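You operate a simulated robot arm through the tools that you are given. There is no shell and no other tool.

The job below is to be done with a simulated two-armed robot. You get a single attempt, and the scene is never put back.

JOB
Fetch the black spacer block and set it on the top of the door b kit rack. Take the green tag and put it on the top of the seal bench. Pick up the orange tag with one hand, pass it to the other hand and put it on the shelf under the test box. Take the green plug from the top of the nutrunner bench and put it on the bottom shelf of the nutrunner bench. Fetch the yellow test block and set it on the shelf under the test box. Lift the yellow lid open. The order is free. Set down upright: black spacer block, yellow test block.

The check looks at the end state, three seconds after you hand in, the way a careful person would. Anything else that was tipped, shoved, dropped, spilled or broken makes it a failure. Lids that push on must go on centred and level and be pressed home; caps that screw on are set level and turned clockwise until they are tight.

ROBOT AND FRAMES
Two 7-joint arms with fingered hands on one trunk, on a base that moves. Base frame: it is fixed to the floor where the robot stands at the start and does not move with it; the origin is under the middle of the robot, x ahead of it, y to its left, z up. Lengths are in mm, angles in degrees, forces in N, time in s.
The left shoulder is at the start at [21, 214, 1369], the right one opposite. With the tool pointing down near the work surface each hand reaches from about 100 to 520 mm from the robot's upright axis, wherever it stands, measured 20 degrees to its own side. Places, roughly: black spacer block (5x5x7 cm) [500, 100, 900]; bottom shelf of the nutrunner bench [-2200, -1100, 200]; green plug [-2000, -1000, 750]; green tag [-2000, 0, 1000]; orange tag [-2000, 250, 1000]; shelf under the test box [-2200, 500, 200]; top of the door B kit rack [1000, -2900, 1000]; top of the seal bench [-1600, -2900, 900]; yellow lid [1100, -10900, 900]; yellow test block [-2000, 500, 750]. Payload 3.3 kg a hand.
Tool frame (each hand has its own): the origin (TCP) lies between the finger pads and is the grasp point; the fingertips stand 26 mm ahead of it; z points along the fingers, y is the line along which they close. The gripper opens to 132 mm; its body begins 73 mm behind the TCP. The gripper is a hand of 2 fingers: y runs from the thumb to the fingers, the wrist lies at [0, 0, -224] in the tool frame.
Orientation is that of the tool frame in the base frame, as [roll, pitch, yaw] about the fixed x, y, z axes, in that order (R = Rz(yaw) Ry(pitch) Rx(roll)). With the fingers straight down and closing along the base's y, the tool's x points along the base's -x, its y along +y and its z along -z.

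CONTROLS
- The arms move only by the tool drive_tool. It takes "left_plan", "right_plan" or both (then of equal length, played together; a hand with none holds still); each is one flat list of numbers, 6 for each row, row after row: the shift along the tool's x, y, z in m, then the turn, a rotation vector about the tool's x, y, z in degrees. In form: [dx, dy, dz, rx, ry, rz, dx, dy, dz, rx, ry, rz, ...]. A call has 1 to 20 rows; each row shifts and turns the commanded pose from where the row before left it, along the tool's axes as they then stand. Each row takes 0.2 s and may step no farther than 50 mm and 8.6 degrees from the row before; otherwise, the whole call is refused. A pose out of reach is approached as far as the arm can. The call stops where the force on the tool passes 40 N (or 10 N more than at its start, if that is more) or the arm is blocked; 0.2 s more then pass. In this call time passes only in rows, and 0.2 s behind the last. The reply holds the time, the measured pose of the TCP, the force on the tool along the base axes, the opening and the grip force, in the units named above and with some noise, with the torque about the TCP (base axes, N m) and any sound that the robot's microphone picked up, and new pictures: "show" is both (left out), scene, wrist or none (wrist: the cameras of the hands that moved).
- Cameras (640 x 400 px; columns grow to the right, rows downward): "scene" is now at [95.2, 27.5, 1538.7]; the picture's right is [0.31, -0.95, 0.00], its down [-0.58, -0.19, -0.80] and it looks along [0.75, 0.25, -0.61] (base axes); focal length 267 px, centre (320, 200). "left" rides on the left gripper at [-66, -3, -99] in its tool frame; the picture's right is [0.04, -1.00, 0.00], its down [0.83, 0.03, -0.55] and it looks along [0.55, 0.02, 0.83] (tool axes); focal length 261 px, centre (320, 200). "right" rides on the right gripper at [65, -3, -99] in its tool frame; the picture's right is [0.04, 1.00, 0.00], its down [-0.83, 0.03, -0.55] and it looks along [-0.55, 0.02, 0.83] (tool axes); focal length 261 px, centre (320, 200). There is no depth. A picture from a camera that has moved, and an enlarged one, comes with that camera's place and axes in the base frame and with its lens.
- slide_trunk(by): moves the trunk up (or, below 0, down) by that many mm; the arms and the scene camera ride with it, the base frame stays. It gives what a move gives, with no picture.
- steer(legs): drives the robot by 1 to 6 legs, each [ahead, left, turn to the left] in mm, mm and degrees, along the robot's own axes; the way and the turn of a leg run together, so that a leg with both is an arc; at most 1500 mm and 180 degrees a leg. The arms and the cameras ride along, it lands a little off, and it stops where it bumps. It gives what a move gives, and a new picture of the scene camera.
- finger_targets(finger1, thumb_bend, hand): sets how far each is bent, from 0 (flat) to 1 (curled in); at 0.3 the hand is open as for a grip, at 0.7 the pads meet at the TCP. One left out holds its place. A second passes; each finger stops where it meets its share of the squeeze, and holds until it gets a number again. It is the only way to open and close the hand. It gives what a move gives, with no picture; readings hold the bend of each and the force on the fingers (four entries, about 0 where the hand has none), thumb and palm.
- aim_head(pan, tilt): turns the head with the scene camera to pan (to the left, within 86 degrees either way) and tilt (down, from -29 to 69), counted from straight ahead of the robot (the tilt from the chest, where the trunk bows). It gives what a move gives, and a new picture of the scene camera.
- inspect(camera, box): a new picture of the part [left, top, right, bottom] of that camera's present view, enlarged. The clock stands still meanwhile.
- close_job(): hands the job in; it is judged then, once.

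Places have to be worked out from the pictures, the camera data and where the tool is seen. Open the grippers and draw the arms clear of the work before you hand the job in, unless the task says otherwise.

The tools are called after "Call:" as a command line: name --argument value ..., lists and objects as JSON in quotes. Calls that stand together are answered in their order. drive_tool: Moves the arms, as the interface text tells. Its arguments: {"type":"object","properties":{"left_plan":{"type":"array"},"right_plan":{"type":"array"},"show":{"type":"string","enum":["both","scene","wrist","none"]}},"required":[]} The other tools are called the same way: slide_trunk (by) moves the trunk up or down; finger_targets (finger1, thumb_bend, hand) moves the fingers one by one; steer (legs) drives the base; aim_head (pan, tilt) turns the head that bears the scene camera; inspect (camera, box) takes an enlarged picture of a part of a camera's view; close_job () hands the job in.

At the start:

```text
time: 0.0
left_eef_pos: [443.6, 287.1, 1251.8]
left_tcp_rot: [180.0, 0.0, 180.0]
left_force: [0.0, 1.1, -0.7]
left_moment: [-0.01, 0.0, 0.0]
left_opening: 131.7
left_gripper_force: 0.0
left_shape: jaw
left_bend: [0.3, 0.3]
left_finger forces: [0.0, 0.0, 0.1, 0.0, 0.0, 0.0]
right_eef_pos: [281.1, -27.0, 1230.0]
right_tcp_rot: [179.9, 0.0, 180.0]
right_force: [0.4, 0.2, 1.2]
right_moment: [0.02, -0.03, 0.0]
right_opening: 131.9
right_gripper_force: 0.0
right_shape: jaw
right_bend: [0.3, 0.3]
right_finger forces: [0.0, 0.0, 0.0, 0.1, 0.1, 0.0]
trunk travel left (down, up): [-650.0, 111.0]
robot x, y, heading: [-1.2, 2.6, 0.0]
head pan, tilt (commanded): [18.3, 37.3]
```

scene: 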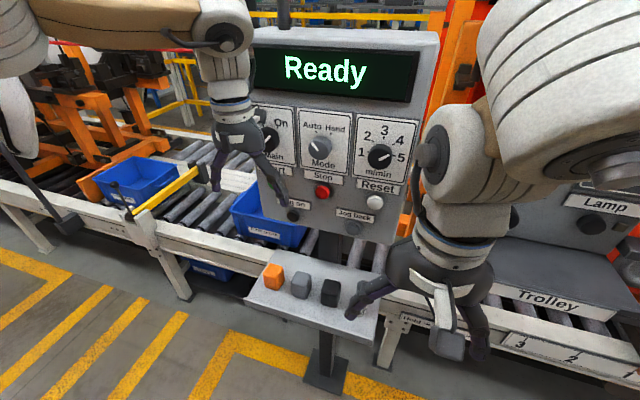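
right: 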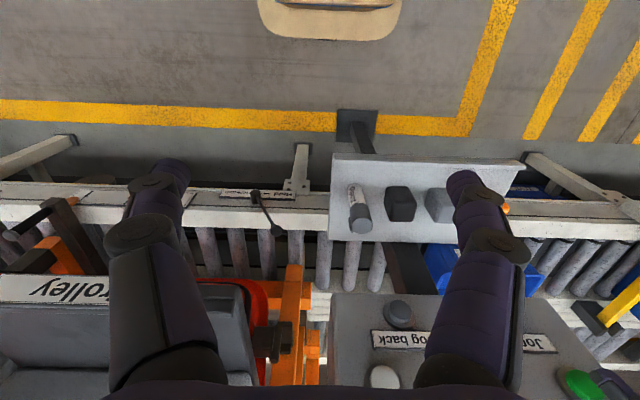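
left: 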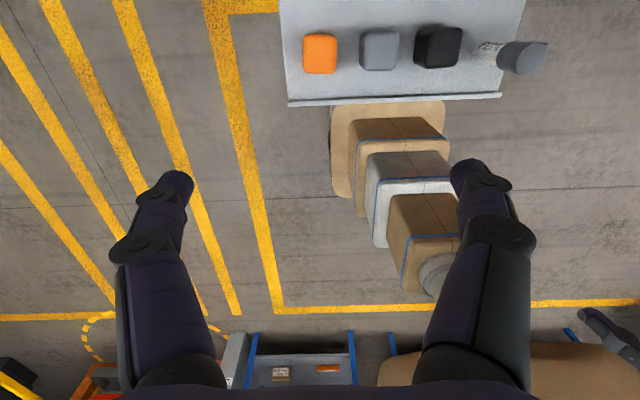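

I start by looking closer at the black block in the scene and left views; I judge it to be at about [481, 122, 930] on the pedestal tray.

Call:
inspect --camera "scene" --box '[220, 230, 420, 355]'

Call:
inspect --camera "left" --box '[270, 0, 590, 200]'

```text
3.20 times, centred on (320, 292) of scene
camera zoom: at [95.2, 27.5, 1538.7], right [0.31, -0.95, 0.0], down [-0.58, -0.19, -0.8], along [0.75, 0.25, -0.61], focal length 854 px, centre (320, -96)
```

zoom: 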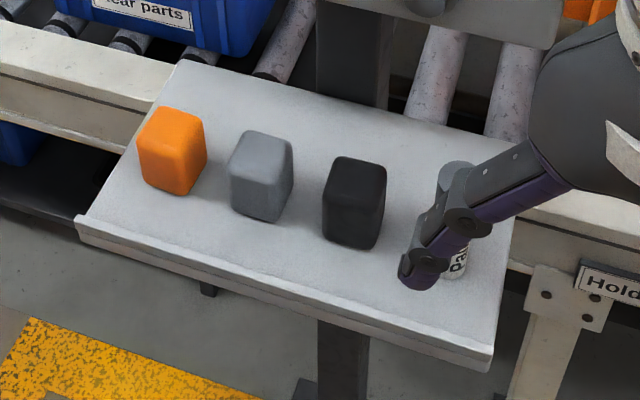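

```text
2.00 times, centred on (430, 100) of left
camera zoom: at [508.8, 284.1, 1350.3], right [-0.04, -1.0, 0.0], down [-0.83, 0.03, 0.55], along [-0.55, 0.02, -0.83], focal length 521 px, centre (100, 400)
```

zoom: 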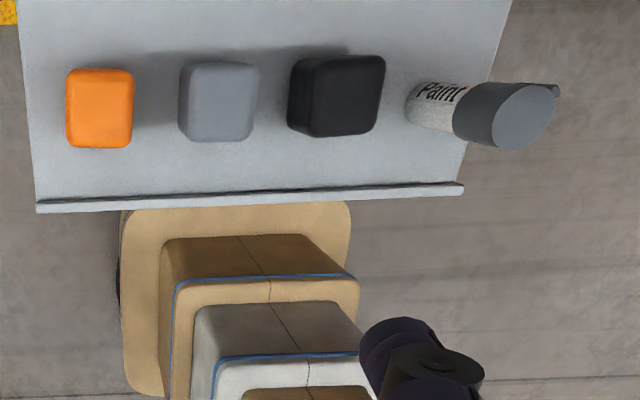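

The black block seems to be centred near [478, 123, 929] on the tray, with a control panel hanging just behind and above it. Before reaching I look around with the head to learn the layout.

Call:
aim_head --pan -80 --tilt 15

Call:
aim_head --pan -40 --tilt 15

Call:
aim_head --pan 80 --tilt 15

Call:
aim_head --pan 12 --tilt 50

```text
time: 1.7
left_eef_pos: [443.7, 287.0, 1250.9]
left_tcp_rot: [-180.0, 0.0, -180.0]
left_force: [-0.1, -0.2, 0.4]
left_moment: [-0.02, 0.01, 0.0]
left_opening: 131.6
left_gripper_force: 0.0
left_shape: jaw
left_bend: [0.3, 0.3]
left_finger forces: [0.1, 0.1, 0.1, 0.1, 0.0, 0.1]
right_eef_pos: [282.3, -27.6, 1231.3]
right_tcp_rot: [179.9, 0.0, -180.0]
right_force: [0.1, 0.9, -0.5]
right_moment: [-0.01, 0.01, 0.0]
right_opening: 131.9
right_gripper_force: 0.1
right_shape: jaw
right_bend: [0.3, 0.3]
right_finger forces: [0.1, 0.0, 0.0, 0.1, 0.0, 0.1]
trunk travel left (down, up): [-650.0, 111.0]
robot x, y, heading: [0.3, -1.5, 0.1]
head pan, tilt (commanded): [-80.0, 15.0]
camera scene: at [29.2, -91.7, 1574.2], right [-0.98, -0.17, 0.0], down [-0.05, 0.25, -0.97], along [0.17, -0.95, -0.26], focal length 267 px, centre (320, 200)
```

scene: 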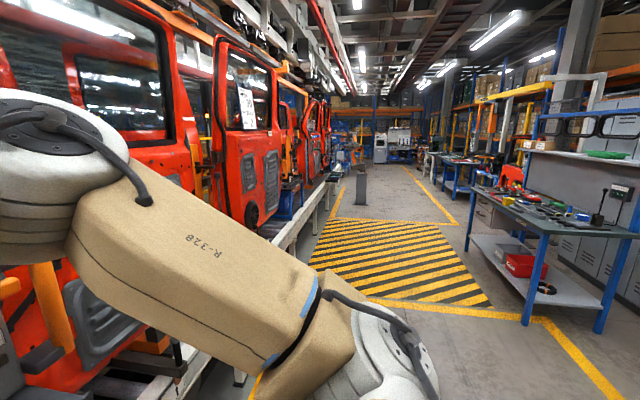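

```text
time: 2.8
left_eef_pos: [444.4, 287.1, 1252.4]
left_tcp_rot: [-180.0, 0.1, -180.0]
left_force: [0.3, 1.0, -0.5]
left_moment: [0.01, 0.02, -0.01]
left_opening: 132.0
left_gripper_force: 0.0
left_shape: jaw
left_bend: [0.3, 0.3]
left_finger forces: [0.0, 0.0, 0.0, 0.0, 0.0, 0.0]
right_eef_pos: [280.8, -26.7, 1230.8]
right_tcp_rot: [180.0, 0.0, 180.0]
right_force: [-0.3, -0.3, 0.0]
right_moment: [-0.03, 0.01, -0.02]
right_opening: 132.0
right_gripper_force: 0.0
right_shape: jaw
right_bend: [0.3, 0.3]
right_finger forces: [0.0, 0.0, 0.0, 0.0, 0.1, 0.1]
trunk travel left (down, up): [-650.0, 111.0]
robot x, y, heading: [-2.8, -0.4, -0.1]
head pan, tilt (commanded): [-40.0, 15.0]
camera scene: at [84.4, -59.8, 1574.2], right [-0.64, -0.77, 0.0], down [-0.2, 0.17, -0.97], along [0.74, -0.62, -0.26], focal length 267 px, centre (320, 200)
```

scene: 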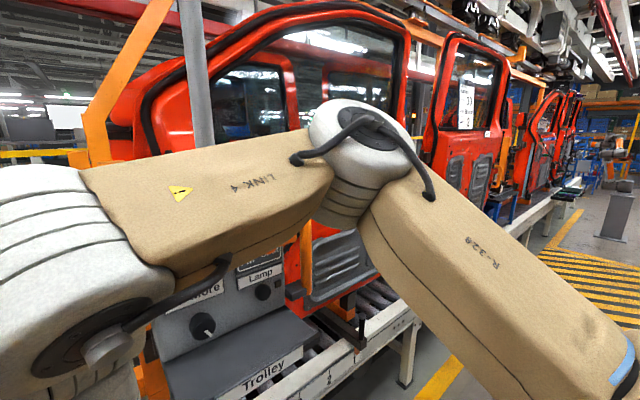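

```text
time: 4.8
left_eef_pos: [443.8, 286.6, 1251.3]
left_tcp_rot: [179.9, 0.0, -180.0]
left_force: [-0.1, 0.8, -0.8]
left_moment: [0.0, 0.0, -0.01]
left_opening: 131.8
left_gripper_force: 0.0
left_shape: jaw
left_bend: [0.3, 0.3]
left_finger forces: [0.0, 0.1, 0.0, 0.1, 0.0, 0.0]
right_eef_pos: [281.0, -27.6, 1229.3]
right_tcp_rot: [-179.9, 0.0, -179.9]
right_force: [-0.7, 0.0, -0.3]
right_moment: [-0.01, -0.01, 0.03]
right_opening: 131.6
right_gripper_force: 0.1
right_shape: jaw
right_bend: [0.3, 0.3]
right_finger forces: [0.0, 0.1, 0.0, 0.1, 0.0, 0.0]
trunk travel left (down, up): [-650.0, 111.0]
robot x, y, heading: [-1.8, -0.4, -0.1]
head pan, tilt (commanded): [80.0, 15.0]
camera scene: at [29.2, 92.3, 1574.2], right [0.98, -0.17, 0.0], down [-0.05, -0.25, -0.97], along [0.17, 0.95, -0.26], focal length 267 px, centre (320, 200)
```

scene: 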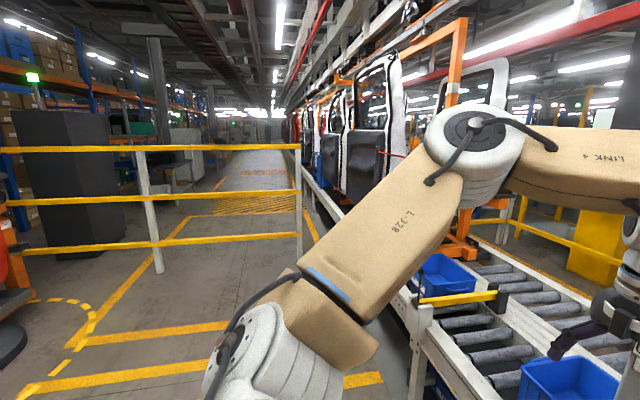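

```text
time: 6.2
left_eef_pos: [444.4, 286.9, 1252.3]
left_tcp_rot: [-180.0, 0.0, -180.0]
left_force: [0.0, 0.7, 0.1]
left_moment: [0.0, -0.01, 0.01]
left_opening: 131.8
left_gripper_force: 0.1
left_shape: jaw
left_bend: [0.3, 0.3]
left_finger forces: [0.0, 0.0, 0.0, 0.0, 0.0, 0.1]
right_eef_pos: [281.4, -26.7, 1230.0]
right_tcp_rot: [180.0, 0.0, -180.0]
right_force: [-0.5, 0.1, -0.9]
right_moment: [0.02, -0.01, 0.01]
right_opening: 132.0
right_gripper_force: 0.1
right_shape: jaw
right_bend: [0.3, 0.3]
right_finger forces: [0.0, 0.1, 0.1, 0.0, 0.0, 0.0]
trunk travel left (down, up): [-650.0, 111.0]
robot x, y, heading: [0.5, 0.9, -0.2]
head pan, tilt (commanded): [12.0, 50.0]
camera scene: at [88.2, 16.4, 1520.5], right [0.21, -0.98, 0.0], down [-0.75, -0.16, -0.64], along [0.63, 0.13, -0.77], focal length 267 px, centre (320, 200)
```

scene: 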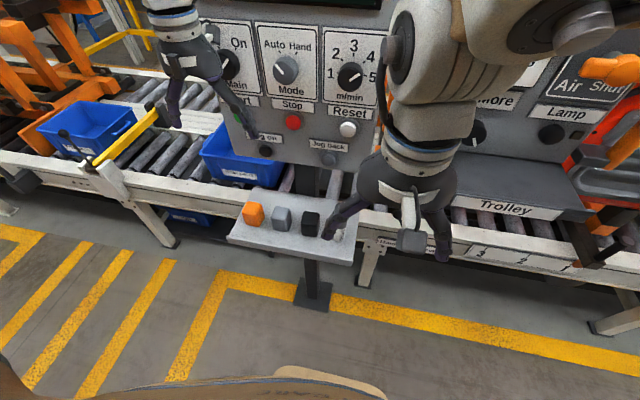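

The black block has close neighbours on both sides (the grey block and the paint can), so closing front-to-back looks better. I draw the left hand back 100 mm and turn it 90° so its camera looks sideways at the block, tray and panel.

Call:
drive_tool --left_plan '[0.05, 0, 0, 0, 0, 0, 0.05, 0, 0, 0, 0, 0, 0, 0, 0, 0, 0, -8.2, 0, 0, 0, 0, 0, -8.2, 0, 0, 0, 0, 0, -8.2, 0, 0, 0, 0, 0, -8.2, 0, 0, 0, 0, 0, -8.2, 0, 0, 0, 0, 0, -8.2, 0, 0, 0, 0, 0, -8.2, 0, 0, 0, 0, 0, -8.2, 0, 0, 0, 0, 0, -8.2, 0, 0, 0, 0, 0, -8.2, 0, 0, 0, 0, 0, -8.0]' --show "both"

```text
time: 9.0
left_eef_pos: [344.2, 286.6, 1253.0]
left_tcp_rot: [-180.0, 0.1, -89.9]
left_force: [-0.5, -1.0, -0.8]
left_moment: [0.03, 0.0, 0.03]
left_opening: 131.9
left_gripper_force: 0.0
left_shape: jaw
left_bend: [0.3, 0.3]
left_finger forces: [0.0, 0.0, 0.1, 0.1, 0.0, 0.0]
right_eef_pos: [280.1, -27.6, 1230.6]
right_tcp_rot: [180.0, 0.0, 180.0]
right_force: [0.1, -0.1, -0.4]
right_moment: [0.01, 0.01, 0.01]
right_opening: 132.1
right_gripper_force: 0.1
right_shape: jaw
right_bend: [0.3, 0.3]
right_finger forces: [0.0, 0.1, 0.0, 0.0, 0.1, 0.0]
trunk travel left (down, up): [-650.0, 111.0]
robot x, y, heading: [0.2, -4.3, -0.2]
head pan, tilt (commanded): [12.0, 50.0]
camera scene: at [88.1, 16.3, 1520.5], right [0.21, -0.98, 0.0], down [-0.75, -0.16, -0.64], along [0.63, 0.13, -0.77], focal length 267 px, centre (320, 200)
camera left: at [345.8, 351.8, 1351.1], right [1.0, -0.04, 0.0], down [-0.03, -0.83, 0.55], along [-0.02, -0.55, -0.83], focal length 261 px, centre (320, 200)
```

scene: 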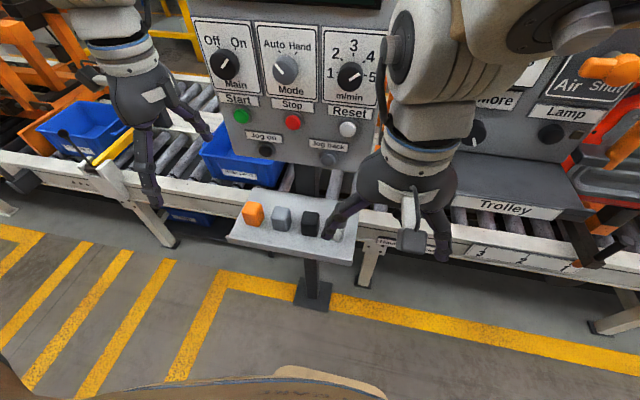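
left: 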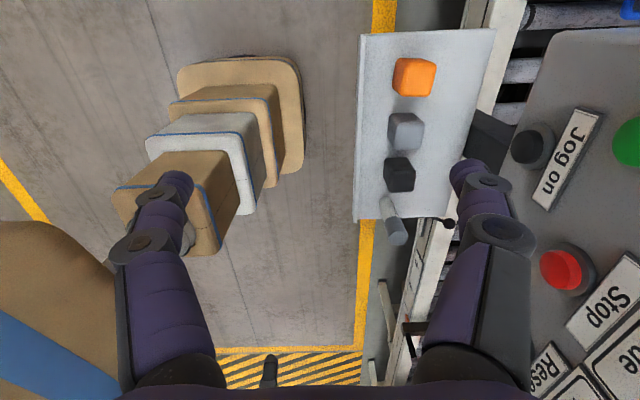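

From this side view I judge the panel face at x≈548 with its bottom edge at z≈1087, so clearance matters. I zoom in on the blocks and on the hand itself to measure gaps and finger thickness.

Call:
inspect --camera "left" --box '[340, 20, 580, 260]'

Call:
inspect --camera "scene" --box '[60, 0, 380, 240]'

```text
1.67 times, centred on (460, 140) of left
camera zoom: at [345.8, 351.8, 1351.1], right [1.0, -0.04, 0.0], down [-0.03, -0.83, 0.55], along [-0.02, -0.55, -0.83], focal length 434 px, centre (87, 300)
```

zoom: 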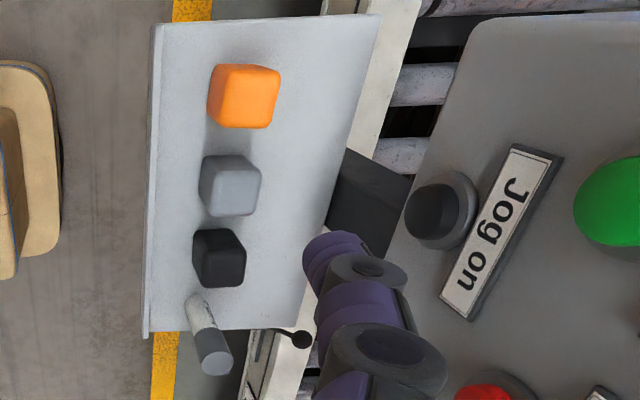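

```text
1.67 times, centred on (220, 120) of scene
camera zoom: at [88.1, 16.3, 1520.5], right [0.21, -0.98, 0.0], down [-0.75, -0.16, -0.64], along [0.63, 0.13, -0.77], focal length 445 px, centre (487, 333)
```

zoom: 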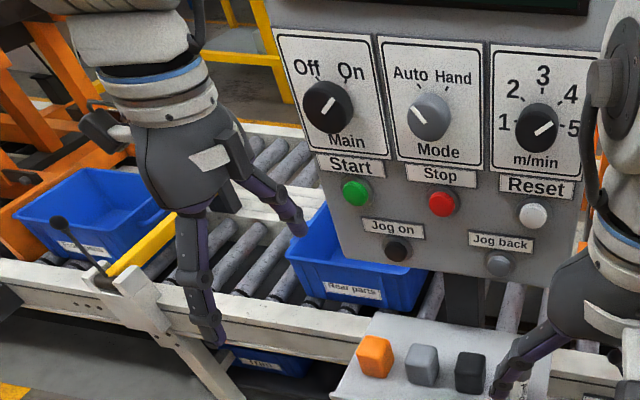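

Blocks come out at x≈483 with y≈284 (orange), 202 (grey), 122 (black), so the gap next to the black block is about 32 mm. I pre-close the left fingers partly to see how thick the fingers are at an opening near 65 mm.

Call:
finger_targets --hand "left" --finger1 0.5 --thumb_bend 0.5

Call:
inspect --camera "left" --box '[0, 0, 640, 400]'

Call:
inspect --camera "scene" --box '[60, 0, 260, 220]'

```text
time: 10.0
left_eef_pos: [344.2, 286.4, 1252.2]
left_tcp_rot: [-179.9, 0.0, -90.1]
left_force: [-0.1, 0.4, 0.2]
left_moment: [0.05, -0.02, -0.02]
left_opening: 67.0
left_gripper_force: 0.0
left_shape: fingers
left_bend: [0.5, 0.5]
left_finger forces: [0.0, 0.0, 0.1, 0.0, 0.0, 0.0]
right_eef_pos: [280.6, -26.2, 1229.7]
right_tcp_rot: [-180.0, 0.0, -179.9]
right_force: [0.4, -0.6, -0.5]
right_moment: [0.03, -0.01, -0.04]
right_opening: 131.8
right_gripper_force: 0.0
right_shape: jaw
right_bend: [0.3, 0.3]
right_finger forces: [0.1, 0.1, 0.0, 0.1, 0.0, 0.1]
trunk travel left (down, up): [-650.0, 111.0]
robot x, y, heading: [-0.0, 2.2, -0.0]
head pan, tilt (commanded): [12.0, 50.0]
```

```text
1.00 times, centred on (320, 200) of left (not enlarged: the box is as wide or as high as the picture)
camera zoom: at [346.0, 351.8, 1351.1], right [1.0, -0.04, 0.0], down [-0.03, -0.83, 0.55], along [-0.02, -0.55, -0.83], focal length 261 px, centre (320, 200)
```

zoom: 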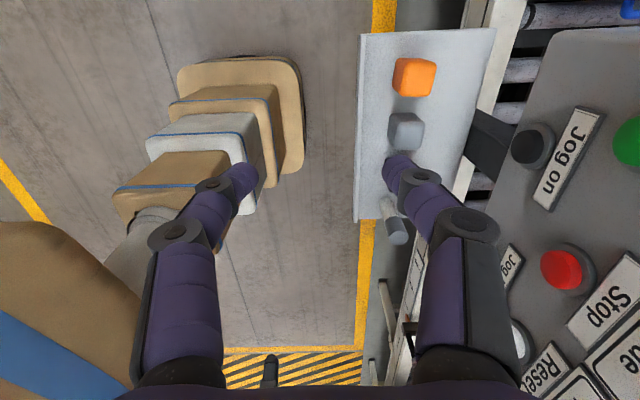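

```text
1.82 times, centred on (160, 110) of scene
camera zoom: at [88.1, 16.3, 1520.5], right [0.21, -0.98, 0.0], down [-0.75, -0.16, -0.64], along [0.63, 0.13, -0.77], focal length 485 px, centre (611, 364)
```

zoom: 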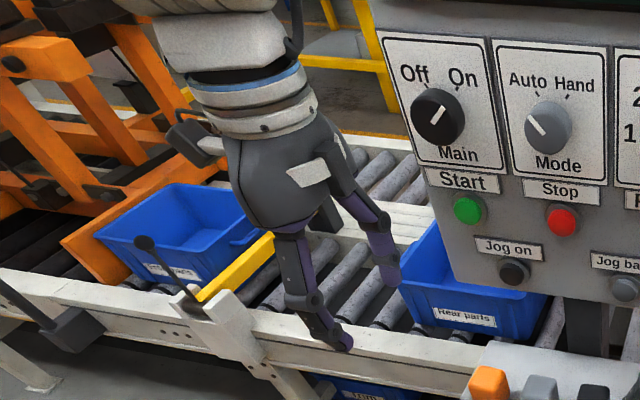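

Fingers at ~67 mm opening have slim inward-curled tips (~18 mm), which fit the gaps when closing along y with the hand tilted back about 30° clear of the panel. I turn the left hand back, tilt it, and move the right hand aside to y≈-207.

Call:
drive_tool --left_plan '[0, 0, 0, 0, 0, 8.2, 0, 0, 0, 0, 0, 8.2, 0, 0, 0, 0, 0, 8.2, 0, 0, 0, 0, 0, 8.2, 0, 0, 0, 0, 0, 8.2, 0, 0, 0, 0, 0, 8.2, 0, 0, 0, 0, 0, 8.2, 0, 0, 0, 0, 0, 8.2, 0, 0, 0, 0, 0, 8.2, 0, 0, 0, 0, 0, 8.2, 0, 0, 0, 0, 0, 8.0, 0, 0, 0, 0, -7.5, 0, 0, 0, 0, 0, -7.5, 0, 0, 0, 0, 0, -7.5, 0, 0, 0, 0, 0, -7.5, 0]' --right_plan '[0, -0.045, 0, 0, 0, 0, 0, -0.045, 0, 0, 0, 0, 0, -0.045, 0, 0, 0, 0, 0, -0.045, 0, 0, 0, 0, 0, 0, 0, 0, 0, 0, 0, 0, 0, 0, 0, 0, 0, 0, 0, 0, 0, 0, 0, 0, 0, 0, 0, 0, 0, 0, 0, 0, 0, 0, 0, 0, 0, 0, 0, 0, 0, 0, 0, 0, 0, 0, 0, 0, 0, 0, 0, 0, 0, 0, 0, 0, 0, 0, 0, 0, 0, 0, 0, 0, 0, 0, 0, 0, 0, 0]' --show "none"

```text
time: 13.2
left_eef_pos: [343.5, 286.5, 1250.6]
left_tcp_rot: [-180.0, 26.3, 180.0]
left_force: [-0.2, 0.2, -0.3]
left_moment: [0.01, -0.01, -0.04]
left_opening: 67.2
left_gripper_force: 0.0
left_shape: fingers
left_bend: [0.5, 0.5]
left_finger forces: [0.1, 0.0, 0.1, 0.0, 0.0, 0.0]
left hand out of reach, approached as far as the arm can: row 15
right_eef_pos: [282.4, -210.9, 1228.5]
right_tcp_rot: [-180.0, 0.0, 180.0]
right_force: [0.1, 0.1, -0.1]
right_moment: [0.02, 0.0, -0.01]
right_opening: 132.0
right_gripper_force: 0.0
right_shape: jaw
right_bend: [0.3, 0.3]
right_finger forces: [0.1, 0.1, 0.1, 0.0, 0.1, 0.1]
trunk travel left (down, up): [-650.0, 111.0]
robot x, y, heading: [0.2, 1.6, 0.2]
head pan, tilt (commanded): [12.0, 50.0]
```

The tilt stopped at 26° for reach at this folded pose. I move the hand forward and over toward the block (about [420, 122, 1150]) and look.

Call:
drive_tool --left_plan '[-0.004, -0.033, 0.025, 0, 0, 0, -0.004, -0.033, 0.025, 0, 0, 0, -0.004, -0.033, 0.025, 0, 0, 0, -0.004, -0.033, 0.025, 0, 0, 0, -0.004, -0.033, 0.025, 0, 0, 0]' --show "both"

```text
time: 14.4
left_eef_pos: [416.7, 121.6, 1147.7]
left_tcp_rot: [-180.0, 26.2, -180.0]
left_force: [-0.2, -1.0, -0.1]
left_moment: [0.03, 0.0, 0.0]
left_opening: 66.9
left_gripper_force: 0.0
left_shape: fingers
left_bend: [0.5, 0.5]
left_finger forces: [0.1, 0.0, 0.0, 0.0, 0.0, 0.0]
right_eef_pos: [282.0, -212.2, 1227.9]
right_tcp_rot: [-180.0, 0.1, -180.0]
right_force: [-0.4, -0.2, -0.8]
right_moment: [0.0, 0.0, 0.01]
right_opening: 131.9
right_gripper_force: 0.1
right_shape: jaw
right_bend: [0.3, 0.3]
right_finger forces: [0.1, 0.0, 0.0, 0.0, 0.0, 0.0]
trunk travel left (down, up): [-650.0, 111.0]
robot x, y, heading: [2.3, 0.5, 0.2]
head pan, tilt (commanded): [12.0, 50.0]
camera scene: at [88.8, 15.2, 1520.5], right [0.21, -0.98, 0.0], down [-0.75, -0.16, -0.64], along [0.63, 0.13, -0.77], focal length 267 px, centre (320, 200)
camera left: at [431.5, 118.1, 1264.7], right [-0.04, -1.0, -0.02], down [-0.99, 0.03, 0.13], along [-0.13, 0.02, -0.99], focal length 261 px, centre (320, 200)
```

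scene: 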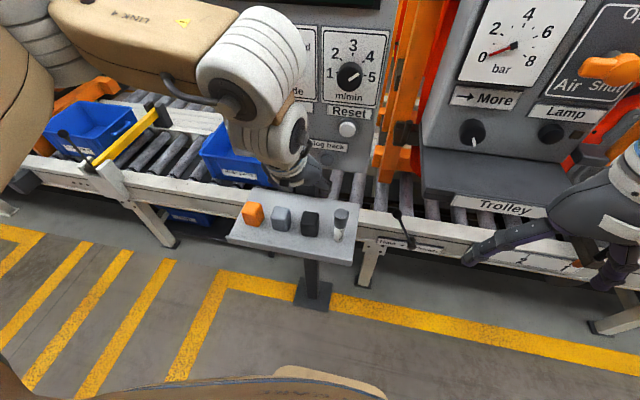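
left: 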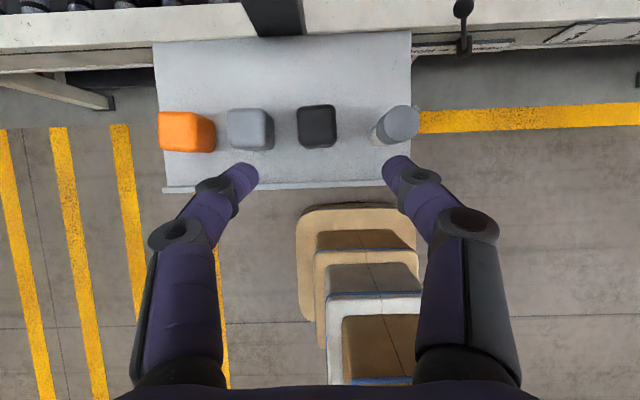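

The block's top centre computes to about [480, 123.5, 964], nicely centred between the fingers. I narrow the opening slightly and move to about 76 mm above the grasp height.

Call:
finger_targets --hand "left" --finger1 0.513 --thumb_bend 0.513

Call:
drive_tool --left_plan '[-0.003, 0.001, 0.042, 0, 0, 0, -0.003, 0.001, 0.042, 0, 0, 0, -0.003, 0, 0.041, 0, 0, 0]' --show "both"

```text
time: 15.4
left_eef_pos: [416.2, 122.9, 1146.9]
left_tcp_rot: [-179.9, 26.2, 180.0]
left_force: [-0.8, 0.2, 0.6]
left_moment: [0.03, -0.05, 0.02]
left_opening: 63.4
left_gripper_force: 0.1
left_shape: fingers
left_bend: [0.51, 0.51]
left_finger forces: [0.0, 0.0, 0.0, 0.0, 0.0, 0.1]
right_eef_pos: [281.4, -212.2, 1228.9]
right_tcp_rot: [-180.0, 0.0, 179.9]
right_force: [0.0, -1.0, 0.1]
right_moment: [0.04, 0.02, -0.02]
right_opening: 131.9
right_gripper_force: 0.0
right_shape: jaw
right_bend: [0.3, 0.3]
right_finger forces: [0.1, 0.1, 0.1, 0.0, 0.0, 0.1]
trunk travel left (down, up): [-650.0, 111.0]
robot x, y, heading: [-1.4, 3.8, 0.0]
head pan, tilt (commanded): [12.0, 50.0]
```

```text
time: 16.2
left_eef_pos: [482.2, 120.6, 1039.1]
left_tcp_rot: [179.9, 26.2, 179.9]
left_force: [-0.2, 0.1, -0.8]
left_moment: [0.02, 0.03, 0.02]
left_opening: 63.5
left_gripper_force: 0.0
left_shape: fingers
left_bend: [0.51, 0.51]
left_finger forces: [0.1, 0.1, 0.0, 0.0, 0.0, 0.1]
right_eef_pos: [283.8, -210.9, 1228.7]
right_tcp_rot: [-180.0, -0.1, -180.0]
right_force: [-0.6, 0.0, 0.7]
right_moment: [0.0, -0.03, 0.02]
right_opening: 131.7
right_gripper_force: 0.1
right_shape: jaw
right_bend: [0.3, 0.3]
right_finger forces: [0.1, 0.0, 0.1, 0.0, 0.1, 0.0]
trunk travel left (down, up): [-650.0, 111.0]
robot x, y, heading: [-0.2, -1.3, 0.2]
head pan, tilt (commanded): [12.0, 50.0]
camera scene: at [89.1, 16.3, 1520.4], right [0.21, -0.98, 0.0], down [-0.75, -0.16, -0.64], along [0.63, 0.13, -0.77], focal length 267 px, centre (320, 200)
camera left: at [495.7, 118.2, 1155.8], right [-0.04, -1.0, -0.02], down [-0.99, 0.03, 0.13], along [-0.13, 0.02, -0.99], focal length 261 px, centre (320, 200)
```

scene: 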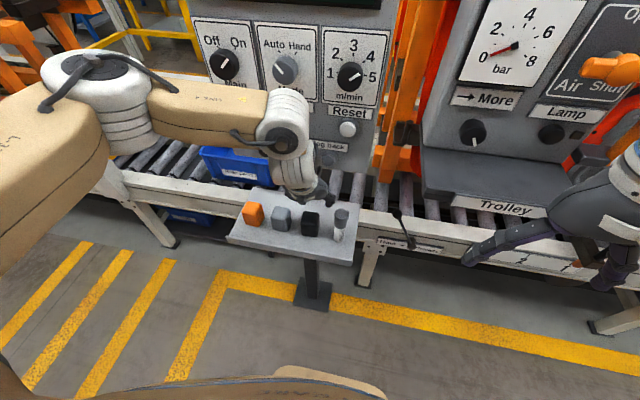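
left: 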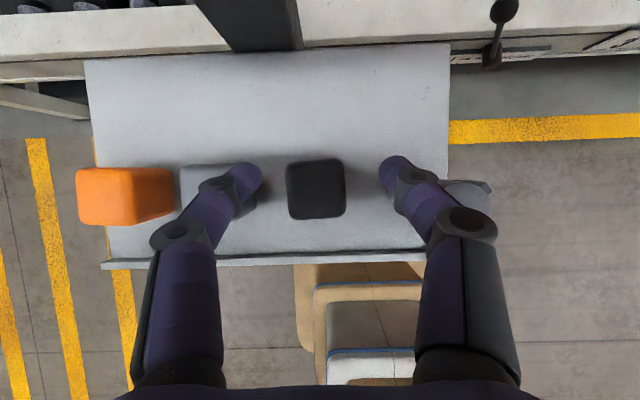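

The block centre appears about 3.5 mm more to +y than my hand's centre. I zoom in to check finger/neighbour clearance before descending.

Call:
inspect --camera "left" --box '[140, 130, 500, 300]'

Call:
inspect --camera "scene" --box '[220, 130, 400, 260]'

```text
1.78 times, centred on (320, 215) of left
camera zoom: at [495.7, 118.2, 1155.8], right [-0.04, -1.0, -0.02], down [-0.99, 0.03, 0.13], along [-0.13, 0.02, -0.99], focal length 463 px, centre (320, 173)
```

zoom: 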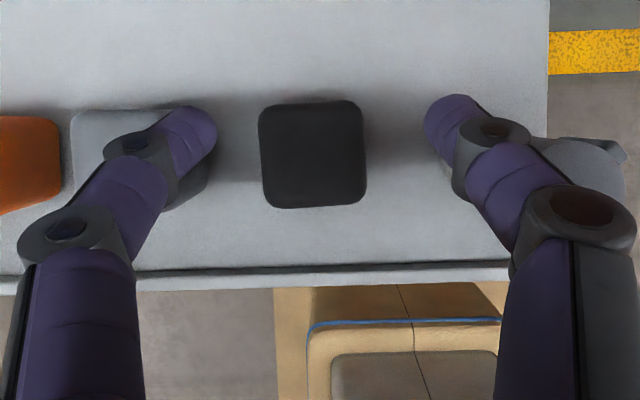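

```text
3.08 times, centred on (310, 195) of scene
camera zoom: at [89.1, 16.3, 1520.4], right [0.21, -0.98, 0.0], down [-0.75, -0.16, -0.64], along [0.63, 0.13, -0.77], focal length 821 px, centre (351, 215)
```

zoom: 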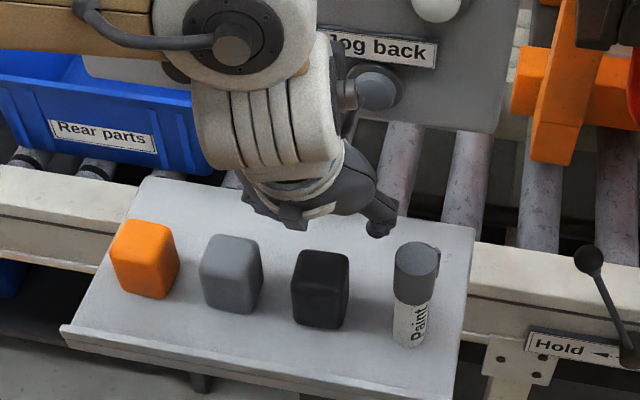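

Fingertips clear if I keep the knuckle discs near the block-top level, so I'll grip with TCP at z≈963. I narrow to ~58 mm, correct +3.5 mm in y and descend halfway to check.

Call:
finger_targets --hand "left" --finger1 0.527 --thumb_bend 0.527

Call:
drive_tool --left_plan '[0.0018, 0.0035, -0.0009, 0, 0, 0, 0.0084, 0, 0.017, 0, 0, 0, 0.0084, 0, 0.017, 0, 0, 0]' --show "wrist"

Call:
inspect --camera "left" --box '[140, 130, 500, 300]'

```text
time: 17.2
left_eef_pos: [481.3, 120.8, 1039.5]
left_tcp_rot: [-179.9, 26.1, -179.9]
left_force: [-0.3, 0.2, 0.7]
left_moment: [-0.01, -0.02, 0.04]
left_opening: 60.4
left_gripper_force: 0.1
left_shape: fingers
left_bend: [0.52, 0.52]
left_finger forces: [0.1, 0.1, 0.0, 0.0, 0.0, 0.0]
right_eef_pos: [282.3, -211.1, 1228.4]
right_tcp_rot: [-179.9, 0.0, 180.0]
right_force: [-0.1, -0.4, -0.6]
right_moment: [0.0, 0.0, 0.03]
right_opening: 131.8
right_gripper_force: 0.2
right_shape: jaw
right_bend: [0.3, 0.3]
right_finger forces: [0.1, 0.1, 0.0, 0.0, 0.0, 0.0]
trunk travel left (down, up): [-650.0, 111.0]
robot x, y, heading: [2.3, -2.9, -0.2]
head pan, tilt (commanded): [12.0, 50.0]
```

```text
time: 18.0
left_eef_pos: [480.1, 125.7, 1000.4]
left_tcp_rot: [180.0, 26.2, -179.9]
left_force: [0.2, 0.5, -1.0]
left_moment: [-0.02, 0.0, -0.01]
left_opening: 60.2
left_gripper_force: 0.0
left_shape: fingers
left_bend: [0.52, 0.52]
left_finger forces: [0.0, 0.1, 0.0, 0.0, 0.0, 0.0]
right_eef_pos: [281.6, -210.7, 1228.9]
right_tcp_rot: [180.0, 0.0, -180.0]
right_force: [-0.3, -0.3, 0.2]
right_moment: [-0.03, -0.02, -0.02]
right_opening: 132.0
right_gripper_force: 0.0
right_shape: jaw
right_bend: [0.3, 0.3]
right_finger forces: [0.0, 0.0, 0.0, 0.0, 0.1, 0.1]
trunk travel left (down, up): [-650.0, 111.0]
robot x, y, heading: [3.5, -0.3, -0.0]
head pan, tilt (commanded): [12.0, 50.0]
camera left: at [494.4, 123.1, 1118.7], right [-0.04, -1.0, -0.02], down [-0.99, 0.03, 0.13], along [-0.13, 0.02, -0.99], focal length 261 px, centre (320, 200)
```

left: 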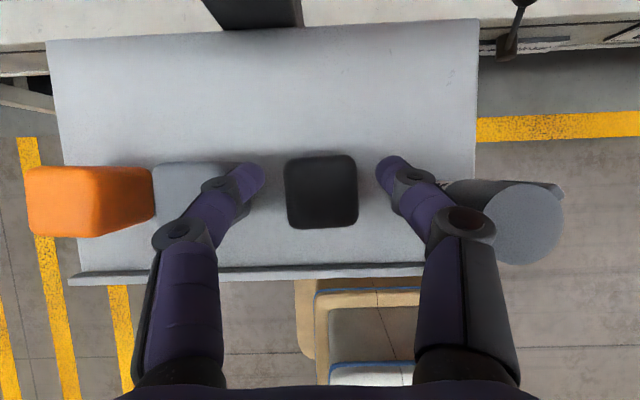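

```text
1.78 times, centred on (320, 215) of left
camera zoom: at [494.4, 123.1, 1118.7], right [-0.04, -1.0, -0.02], down [-0.99, 0.03, 0.13], along [-0.13, 0.02, -0.99], focal length 463 px, centre (320, 173)
```

zoom: 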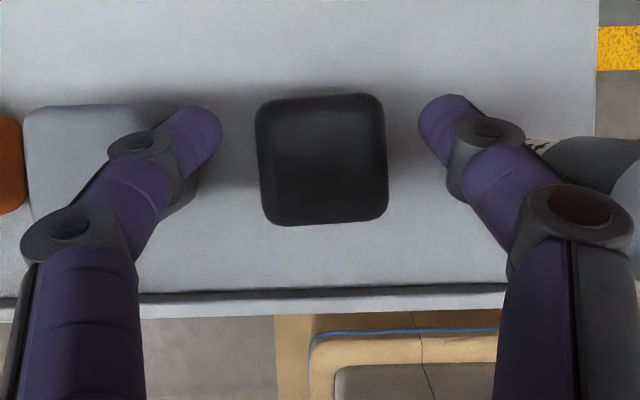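

Now the block is centred between the tips (col 321 both), and the distal knuckles reach only ±49 mm, inside the neighbour's face at ≥50–57 mm. I descend the last 40 mm slowly.

Call:
drive_tool --left_plan '[0.0044, 0, 0.009, 0, 0, 0, 0.0044, 0, 0.009, 0, 0, 0, 0.0044, 0, 0.009, 0, 0, 0, 0.0044, 0, 0.009, 0, 0, 0]' --show "both"

Call:
inspect --camera "left" --box '[140, 100, 500, 300]'

Call:
inspect --camera "scene" --box '[220, 130, 400, 260]'

```text
time: 19.0
left_eef_pos: [478.6, 127.4, 963.6]
left_tcp_rot: [-180.0, 26.3, -179.9]
left_force: [0.6, 0.1, -0.1]
left_moment: [0.01, -0.01, 0.01]
left_opening: 60.0
left_gripper_force: 0.1
left_shape: fingers
left_bend: [0.52, 0.52]
left_finger forces: [0.1, 0.0, 0.0, 0.1, 0.0, 0.0]
right_eef_pos: [283.1, -211.1, 1229.5]
right_tcp_rot: [-180.0, 0.0, 180.0]
right_force: [0.3, -0.2, 0.3]
right_moment: [0.01, -0.01, 0.0]
right_opening: 132.0
right_gripper_force: 0.1
right_shape: jaw
right_bend: [0.3, 0.3]
right_finger forces: [0.1, 0.1, 0.1, 0.0, 0.0, 0.0]
trunk travel left (down, up): [-650.0, 111.0]
robot x, y, heading: [1.4, -0.6, 0.0]
head pan, tilt (commanded): [12.0, 50.0]
camera scene: at [88.2, 16.4, 1520.5], right [0.21, -0.98, 0.0], down [-0.75, -0.16, -0.64], along [0.63, 0.13, -0.77], focal length 267 px, centre (320, 200)
camera left: at [493.4, 124.1, 1080.1], right [-0.04, -1.0, -0.02], down [-0.99, 0.03, 0.13], along [-0.13, 0.02, -0.99], focal length 261 px, centre (320, 200)
```

scene: 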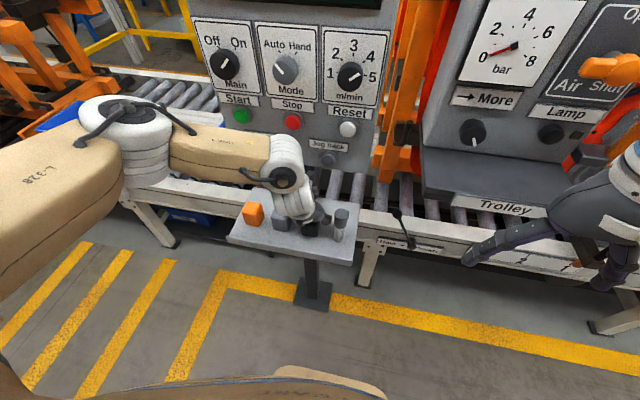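
left: 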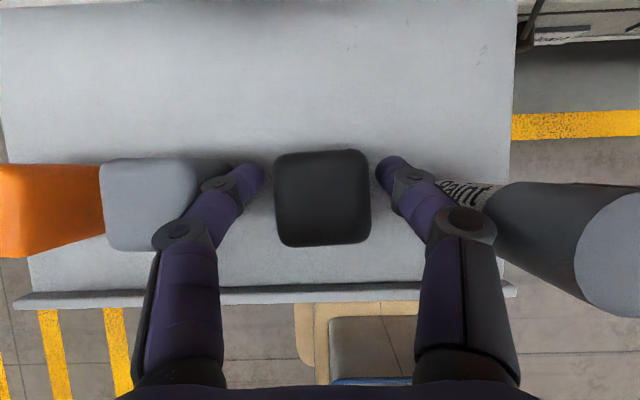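

```text
1.78 times, centred on (320, 200) of left
camera zoom: at [493.4, 124.1, 1080.1], right [-0.04, -1.0, -0.02], down [-0.99, 0.03, 0.13], along [-0.13, 0.02, -0.99], focal length 463 px, centre (320, 200)
```

zoom: 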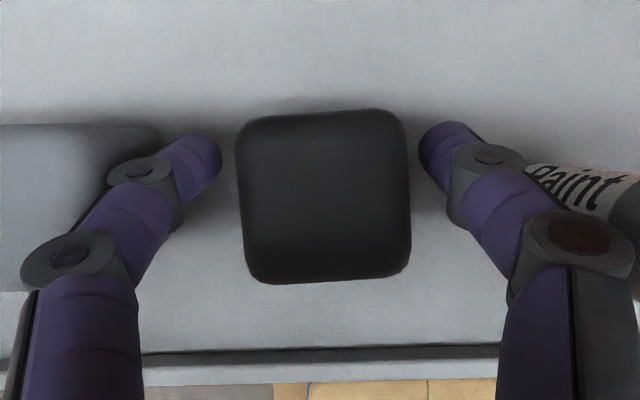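

```text
3.08 times, centred on (310, 195) of scene
camera zoom: at [88.2, 16.4, 1520.5], right [0.21, -0.98, 0.0], down [-0.75, -0.16, -0.64], along [0.63, 0.13, -0.77], focal length 821 px, centre (351, 215)
```

zoom: 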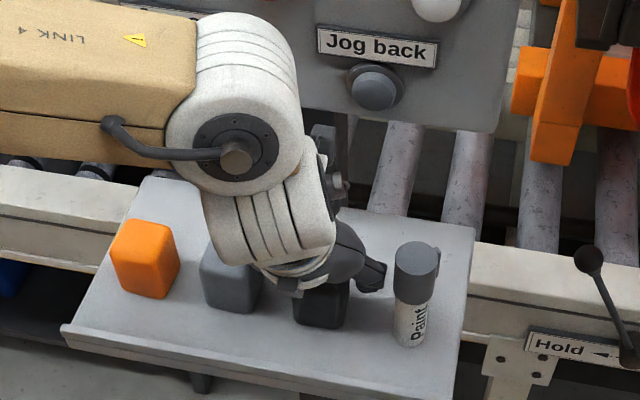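

Clearances look fine: grey's near face at y≈180, my knuckle at ≈175. I shift 2 mm toward -y, go 9 mm lower for a better hold, then close gently in steps.

Call:
drive_tool --left_plan '[0, -0.002, 0, 0, 0, 0, 0.002, 0, 0.004, 0, 0, 0, 0.002, 0, 0.004, 0, 0, 0]' --show "none"

Call:
finger_targets --hand "left" --finger1 0.6 --thumb_bend 0.6

Call:
inspect --camera "left" --box '[140, 100, 500, 300]'

```text
time: 19.8
left_eef_pos: [479.5, 125.6, 953.4]
left_tcp_rot: [179.9, 26.3, 180.0]
left_force: [-0.1, 0.5, 0.1]
left_moment: [0.01, 0.0, 0.02]
left_opening: 60.3
left_gripper_force: 0.0
left_shape: fingers
left_bend: [0.52, 0.52]
left_finger forces: [0.0, 0.0, 0.0, 0.0, 0.0, 0.0]
right_eef_pos: [280.9, -211.3, 1228.2]
right_tcp_rot: [-180.0, 0.0, 180.0]
right_force: [0.0, -0.1, 0.4]
right_moment: [-0.01, 0.05, -0.01]
right_opening: 131.9
right_gripper_force: 0.0
right_shape: jaw
right_bend: [0.3, 0.3]
right_finger forces: [0.0, 0.1, 0.1, 0.0, 0.0, 0.1]
trunk travel left (down, up): [-650.0, 111.0]
robot x, y, heading: [-0.7, -2.8, -0.2]
head pan, tilt (commanded): [12.0, 50.0]
```

```text
time: 20.8
left_eef_pos: [479.3, 124.5, 952.5]
left_tcp_rot: [-180.0, 26.2, 180.0]
left_force: [-0.8, -0.5, 0.1]
left_moment: [0.04, 0.06, 0.0]
left_opening: 42.9
left_gripper_force: 2.8
left_shape: fingers
left_bend: [0.57, 0.59]
left_finger forces: [2.7, 0.0, 0.1, 0.0, 2.7, 0.0]
right_eef_pos: [281.9, -210.0, 1229.4]
right_tcp_rot: [-180.0, 0.0, -180.0]
right_force: [0.6, 0.3, 1.0]
right_moment: [-0.02, -0.03, -0.03]
right_opening: 132.0
right_gripper_force: 0.1
right_shape: jaw
right_bend: [0.3, 0.3]
right_finger forces: [0.0, 0.1, 0.0, 0.0, 0.0, 0.1]
trunk travel left (down, up): [-650.0, 111.0]
robot x, y, heading: [0.9, -1.4, -0.0]
head pan, tilt (commanded): [12.0, 50.0]
```

```text
1.78 times, centred on (320, 200) of left
camera zoom: at [493.1, 122.5, 1070.4], right [-0.04, -1.0, -0.02], down [-0.99, 0.03, 0.13], along [-0.13, 0.02, -0.99], focal length 463 px, centre (320, 200)
```

zoom: 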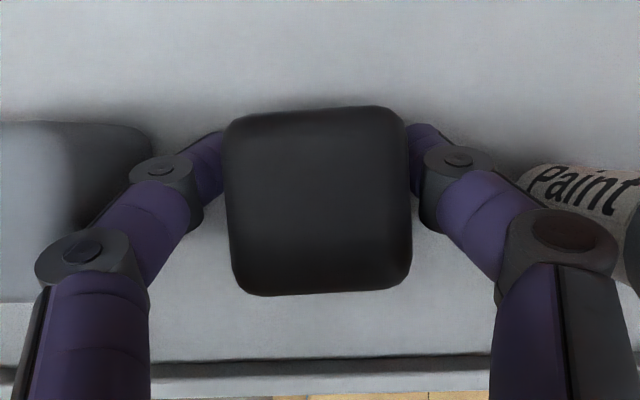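

The fingertips touch the block (grip 2.8 N) but about 10 mm forward of its centre. I reopen, shift back 10 mm in x, and close again firmly.

Call:
finger_targets --hand "left" --finger1 0.525 --thumb_bend 0.525

Call:
drive_tool --left_plan '[0.0045, 0.0005, -0.0022, 0, 0, 0, 0.0045, 0, -0.0022, 0, 0, 0]' --show "none"

Call:
finger_targets --hand "left" --finger1 0.68 --thumb_bend 0.68

Call:
inspect --camera "left" --box '[140, 100, 500, 300]'

```text
time: 21.8
left_eef_pos: [478.2, 125.7, 953.5]
left_tcp_rot: [179.9, 26.2, -179.9]
left_force: [-0.1, 0.3, 0.7]
left_moment: [0.02, 0.03, 0.02]
left_opening: 58.8
left_gripper_force: 0.1
left_shape: fingers
left_bend: [0.52, 0.52]
left_finger forces: [0.0, 0.0, 0.0, 0.0, 0.0, 0.1]
right_eef_pos: [281.7, -210.7, 1228.9]
right_tcp_rot: [-180.0, 0.0, 179.9]
right_force: [-0.7, -0.3, -0.6]
right_moment: [-0.05, -0.02, -0.02]
right_opening: 131.7
right_gripper_force: 0.0
right_shape: jaw
right_bend: [0.3, 0.3]
right_finger forces: [0.1, 0.0, 0.1, 0.0, 0.0, 0.0]
trunk travel left (down, up): [-650.0, 111.0]
robot x, y, heading: [-2.4, -0.4, 0.1]
head pan, tilt (commanded): [12.0, 50.0]
```

```text
time: 22.4
left_eef_pos: [469.2, 126.0, 952.9]
left_tcp_rot: [-180.0, 26.2, 179.9]
left_force: [-0.1, 0.3, 0.6]
left_moment: [-0.01, -0.02, -0.02]
left_opening: 59.1
left_gripper_force: 0.0
left_shape: fingers
left_bend: [0.52, 0.52]
left_finger forces: [0.1, 0.0, 0.1, 0.1, 0.1, 0.1]
right_eef_pos: [282.1, -211.2, 1229.0]
right_tcp_rot: [-180.0, 0.0, -180.0]
right_force: [-0.2, -0.4, 0.5]
right_moment: [0.03, -0.02, 0.02]
right_opening: 131.9
right_gripper_force: 0.0
right_shape: jaw
right_bend: [0.3, 0.3]
right_finger forces: [0.0, 0.0, 0.1, 0.0, 0.0, 0.0]
trunk travel left (down, up): [-650.0, 111.0]
robot x, y, heading: [4.6, 1.6, -0.1]
head pan, tilt (commanded): [12.0, 50.0]
```

```text
time: 23.4
left_eef_pos: [469.4, 126.3, 953.2]
left_tcp_rot: [-180.0, 26.3, 180.0]
left_force: [0.5, 0.8, 0.2]
left_moment: [0.02, 0.0, 0.01]
left_opening: 41.2
left_gripper_force: 10.8
left_shape: fingers
left_bend: [0.56, 0.63]
left_finger forces: [10.0, 0.0, 0.1, 0.0, 10.1, 0.0]
right_eef_pos: [281.9, -210.3, 1228.0]
right_tcp_rot: [-180.0, 0.0, -180.0]
right_force: [-0.4, 0.6, 0.5]
right_moment: [-0.01, 0.01, -0.01]
right_opening: 131.9
right_gripper_force: 0.1
right_shape: jaw
right_bend: [0.3, 0.3]
right_finger forces: [0.0, 0.0, 0.0, 0.0, 0.0, 0.0]
trunk travel left (down, up): [-650.0, 111.0]
robot x, y, heading: [-2.3, -2.8, -0.2]
head pan, tilt (commanded): [12.0, 50.0]
```

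```text
1.78 times, centred on (320, 200) of left
camera zoom: at [483.7, 123.4, 1070.7], right [-0.04, -1.0, -0.02], down [-0.99, 0.03, 0.13], along [-0.13, 0.02, -0.99], focal length 463 px, centre (320, 200)
```

zoom: 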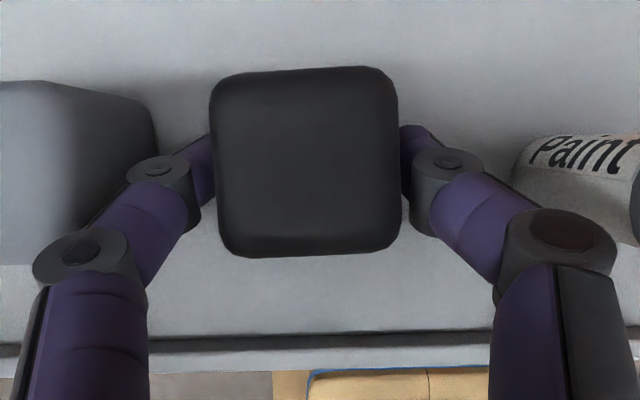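

The block is now held near its centre with about 10 N. I squeeze a little more and lift 40 mm straight up, then check.

Call:
finger_targets --hand "left" --finger1 0.8 --thumb_bend 0.8

Call:
drive_tool --left_plan '[-0.0044, 0, -0.009, 0, 0, 0, -0.0044, 0, -0.009, 0, 0, 0, -0.0044, 0, -0.009, 0, 0, 0, -0.0044, 0, -0.009, 0, 0, 0]' --show "both"

```text
time: 24.4
left_eef_pos: [470.5, 126.2, 953.5]
left_tcp_rot: [180.0, 26.2, -179.9]
left_force: [-0.8, -0.2, 0.8]
left_moment: [0.02, -0.04, -0.01]
left_opening: 40.3
left_gripper_force: 18.0
left_shape: fingers
left_bend: [0.51, 0.64]
left_finger forces: [17.7, 0.1, 0.0, 0.0, 18.0, 0.0]
right_eef_pos: [281.2, -210.7, 1228.4]
right_tcp_rot: [-180.0, 0.0, -179.9]
right_force: [-0.3, 0.5, -0.2]
right_moment: [0.0, -0.01, -0.03]
right_opening: 131.9
right_gripper_force: 0.1
right_shape: jaw
right_bend: [0.3, 0.3]
right_finger forces: [0.0, 0.1, 0.0, 0.0, 0.0, 0.0]
trunk travel left (down, up): [-650.0, 111.0]
robot x, y, heading: [2.8, -1.4, -0.1]
head pan, tilt (commanded): [12.0, 50.0]
```

```text
time: 25.4
left_eef_pos: [467.6, 126.0, 993.2]
left_tcp_rot: [180.0, 26.2, -180.0]
left_force: [0.7, 0.6, -0.9]
left_moment: [-0.01, -0.01, -0.04]
left_opening: 40.4
left_gripper_force: 17.7
left_shape: fingers
left_bend: [0.51, 0.64]
left_finger forces: [17.5, 0.1, 0.1, 0.0, 17.5, 0.1]
right_eef_pos: [281.6, -211.6, 1227.8]
right_tcp_rot: [180.0, 0.0, -180.0]
right_force: [-0.4, 1.6, 0.2]
right_moment: [0.01, 0.02, 0.02]
right_opening: 131.8
right_gripper_force: 0.1
right_shape: jaw
right_bend: [0.3, 0.3]
right_finger forces: [0.0, 0.0, 0.0, 0.0, 0.1, 0.0]
trunk travel left (down, up): [-650.0, 111.0]
robot x, y, heading: [-2.0, -1.6, -0.1]
head pan, tilt (commanded): [12.0, 50.0]
camera scene: at [88.1, 16.2, 1520.5], right [0.21, -0.98, 0.0], down [-0.75, -0.16, -0.64], along [0.63, 0.13, -0.77], focal length 267 px, centre (320, 200)
camera left: at [482.0, 123.3, 1110.3], right [-0.04, -1.0, -0.02], down [-0.99, 0.03, 0.13], along [-0.13, 0.02, -0.99], focal length 261 px, centre (320, 200)
```

scene: 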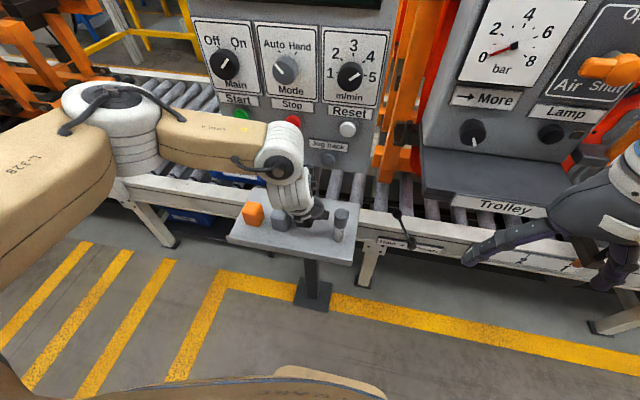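
left: 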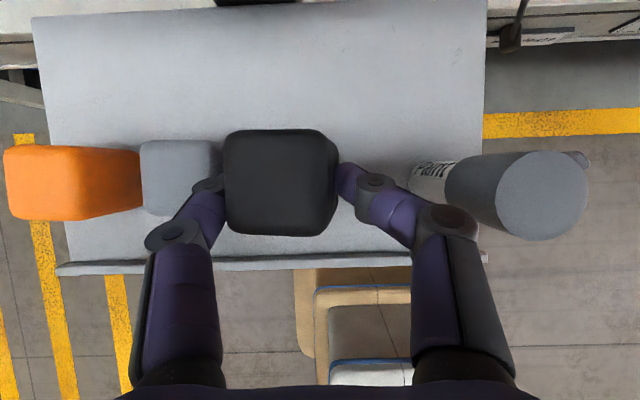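

The block came up with the hand, though the squeeze shifted it ~14 mm toward the grey block side. I zoom in to verify the grey block's position relative to the orange one and the block's attitude.

Call:
inspect --camera "left" --box '[0, 90, 360, 290]'

Call:
inspect --camera "scene" --box '[220, 130, 400, 260]'

```text
1.78 times, centred on (180, 190) of left
camera zoom: at [482.0, 123.3, 1110.3], right [-0.04, -1.0, -0.02], down [-0.99, 0.03, 0.13], along [-0.13, 0.02, -0.99], focal length 463 px, centre (569, 218)
```

zoom: 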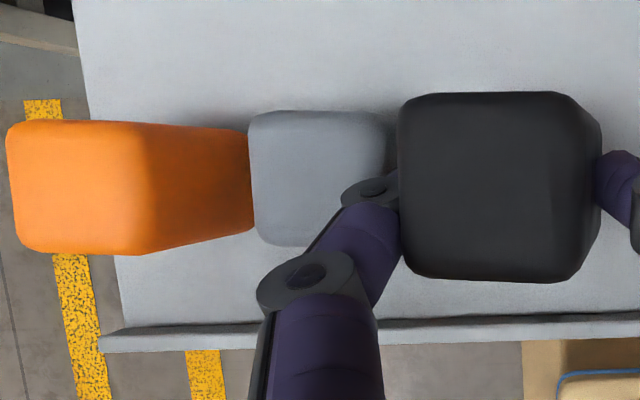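

```text
3.08 times, centred on (310, 195) of scene
camera zoom: at [88.1, 16.2, 1520.5], right [0.21, -0.98, 0.0], down [-0.75, -0.16, -0.64], along [0.63, 0.13, -0.77], focal length 821 px, centre (351, 215)
```

zoom: 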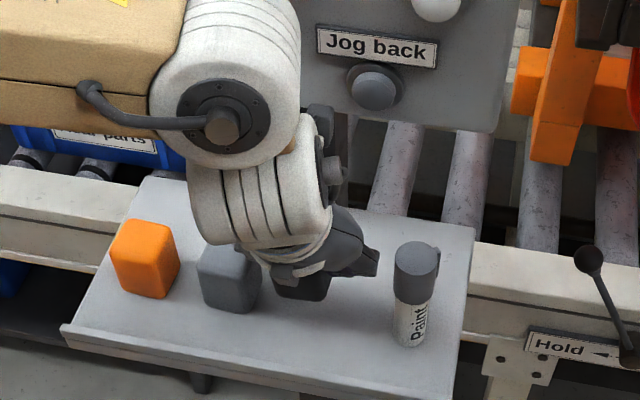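

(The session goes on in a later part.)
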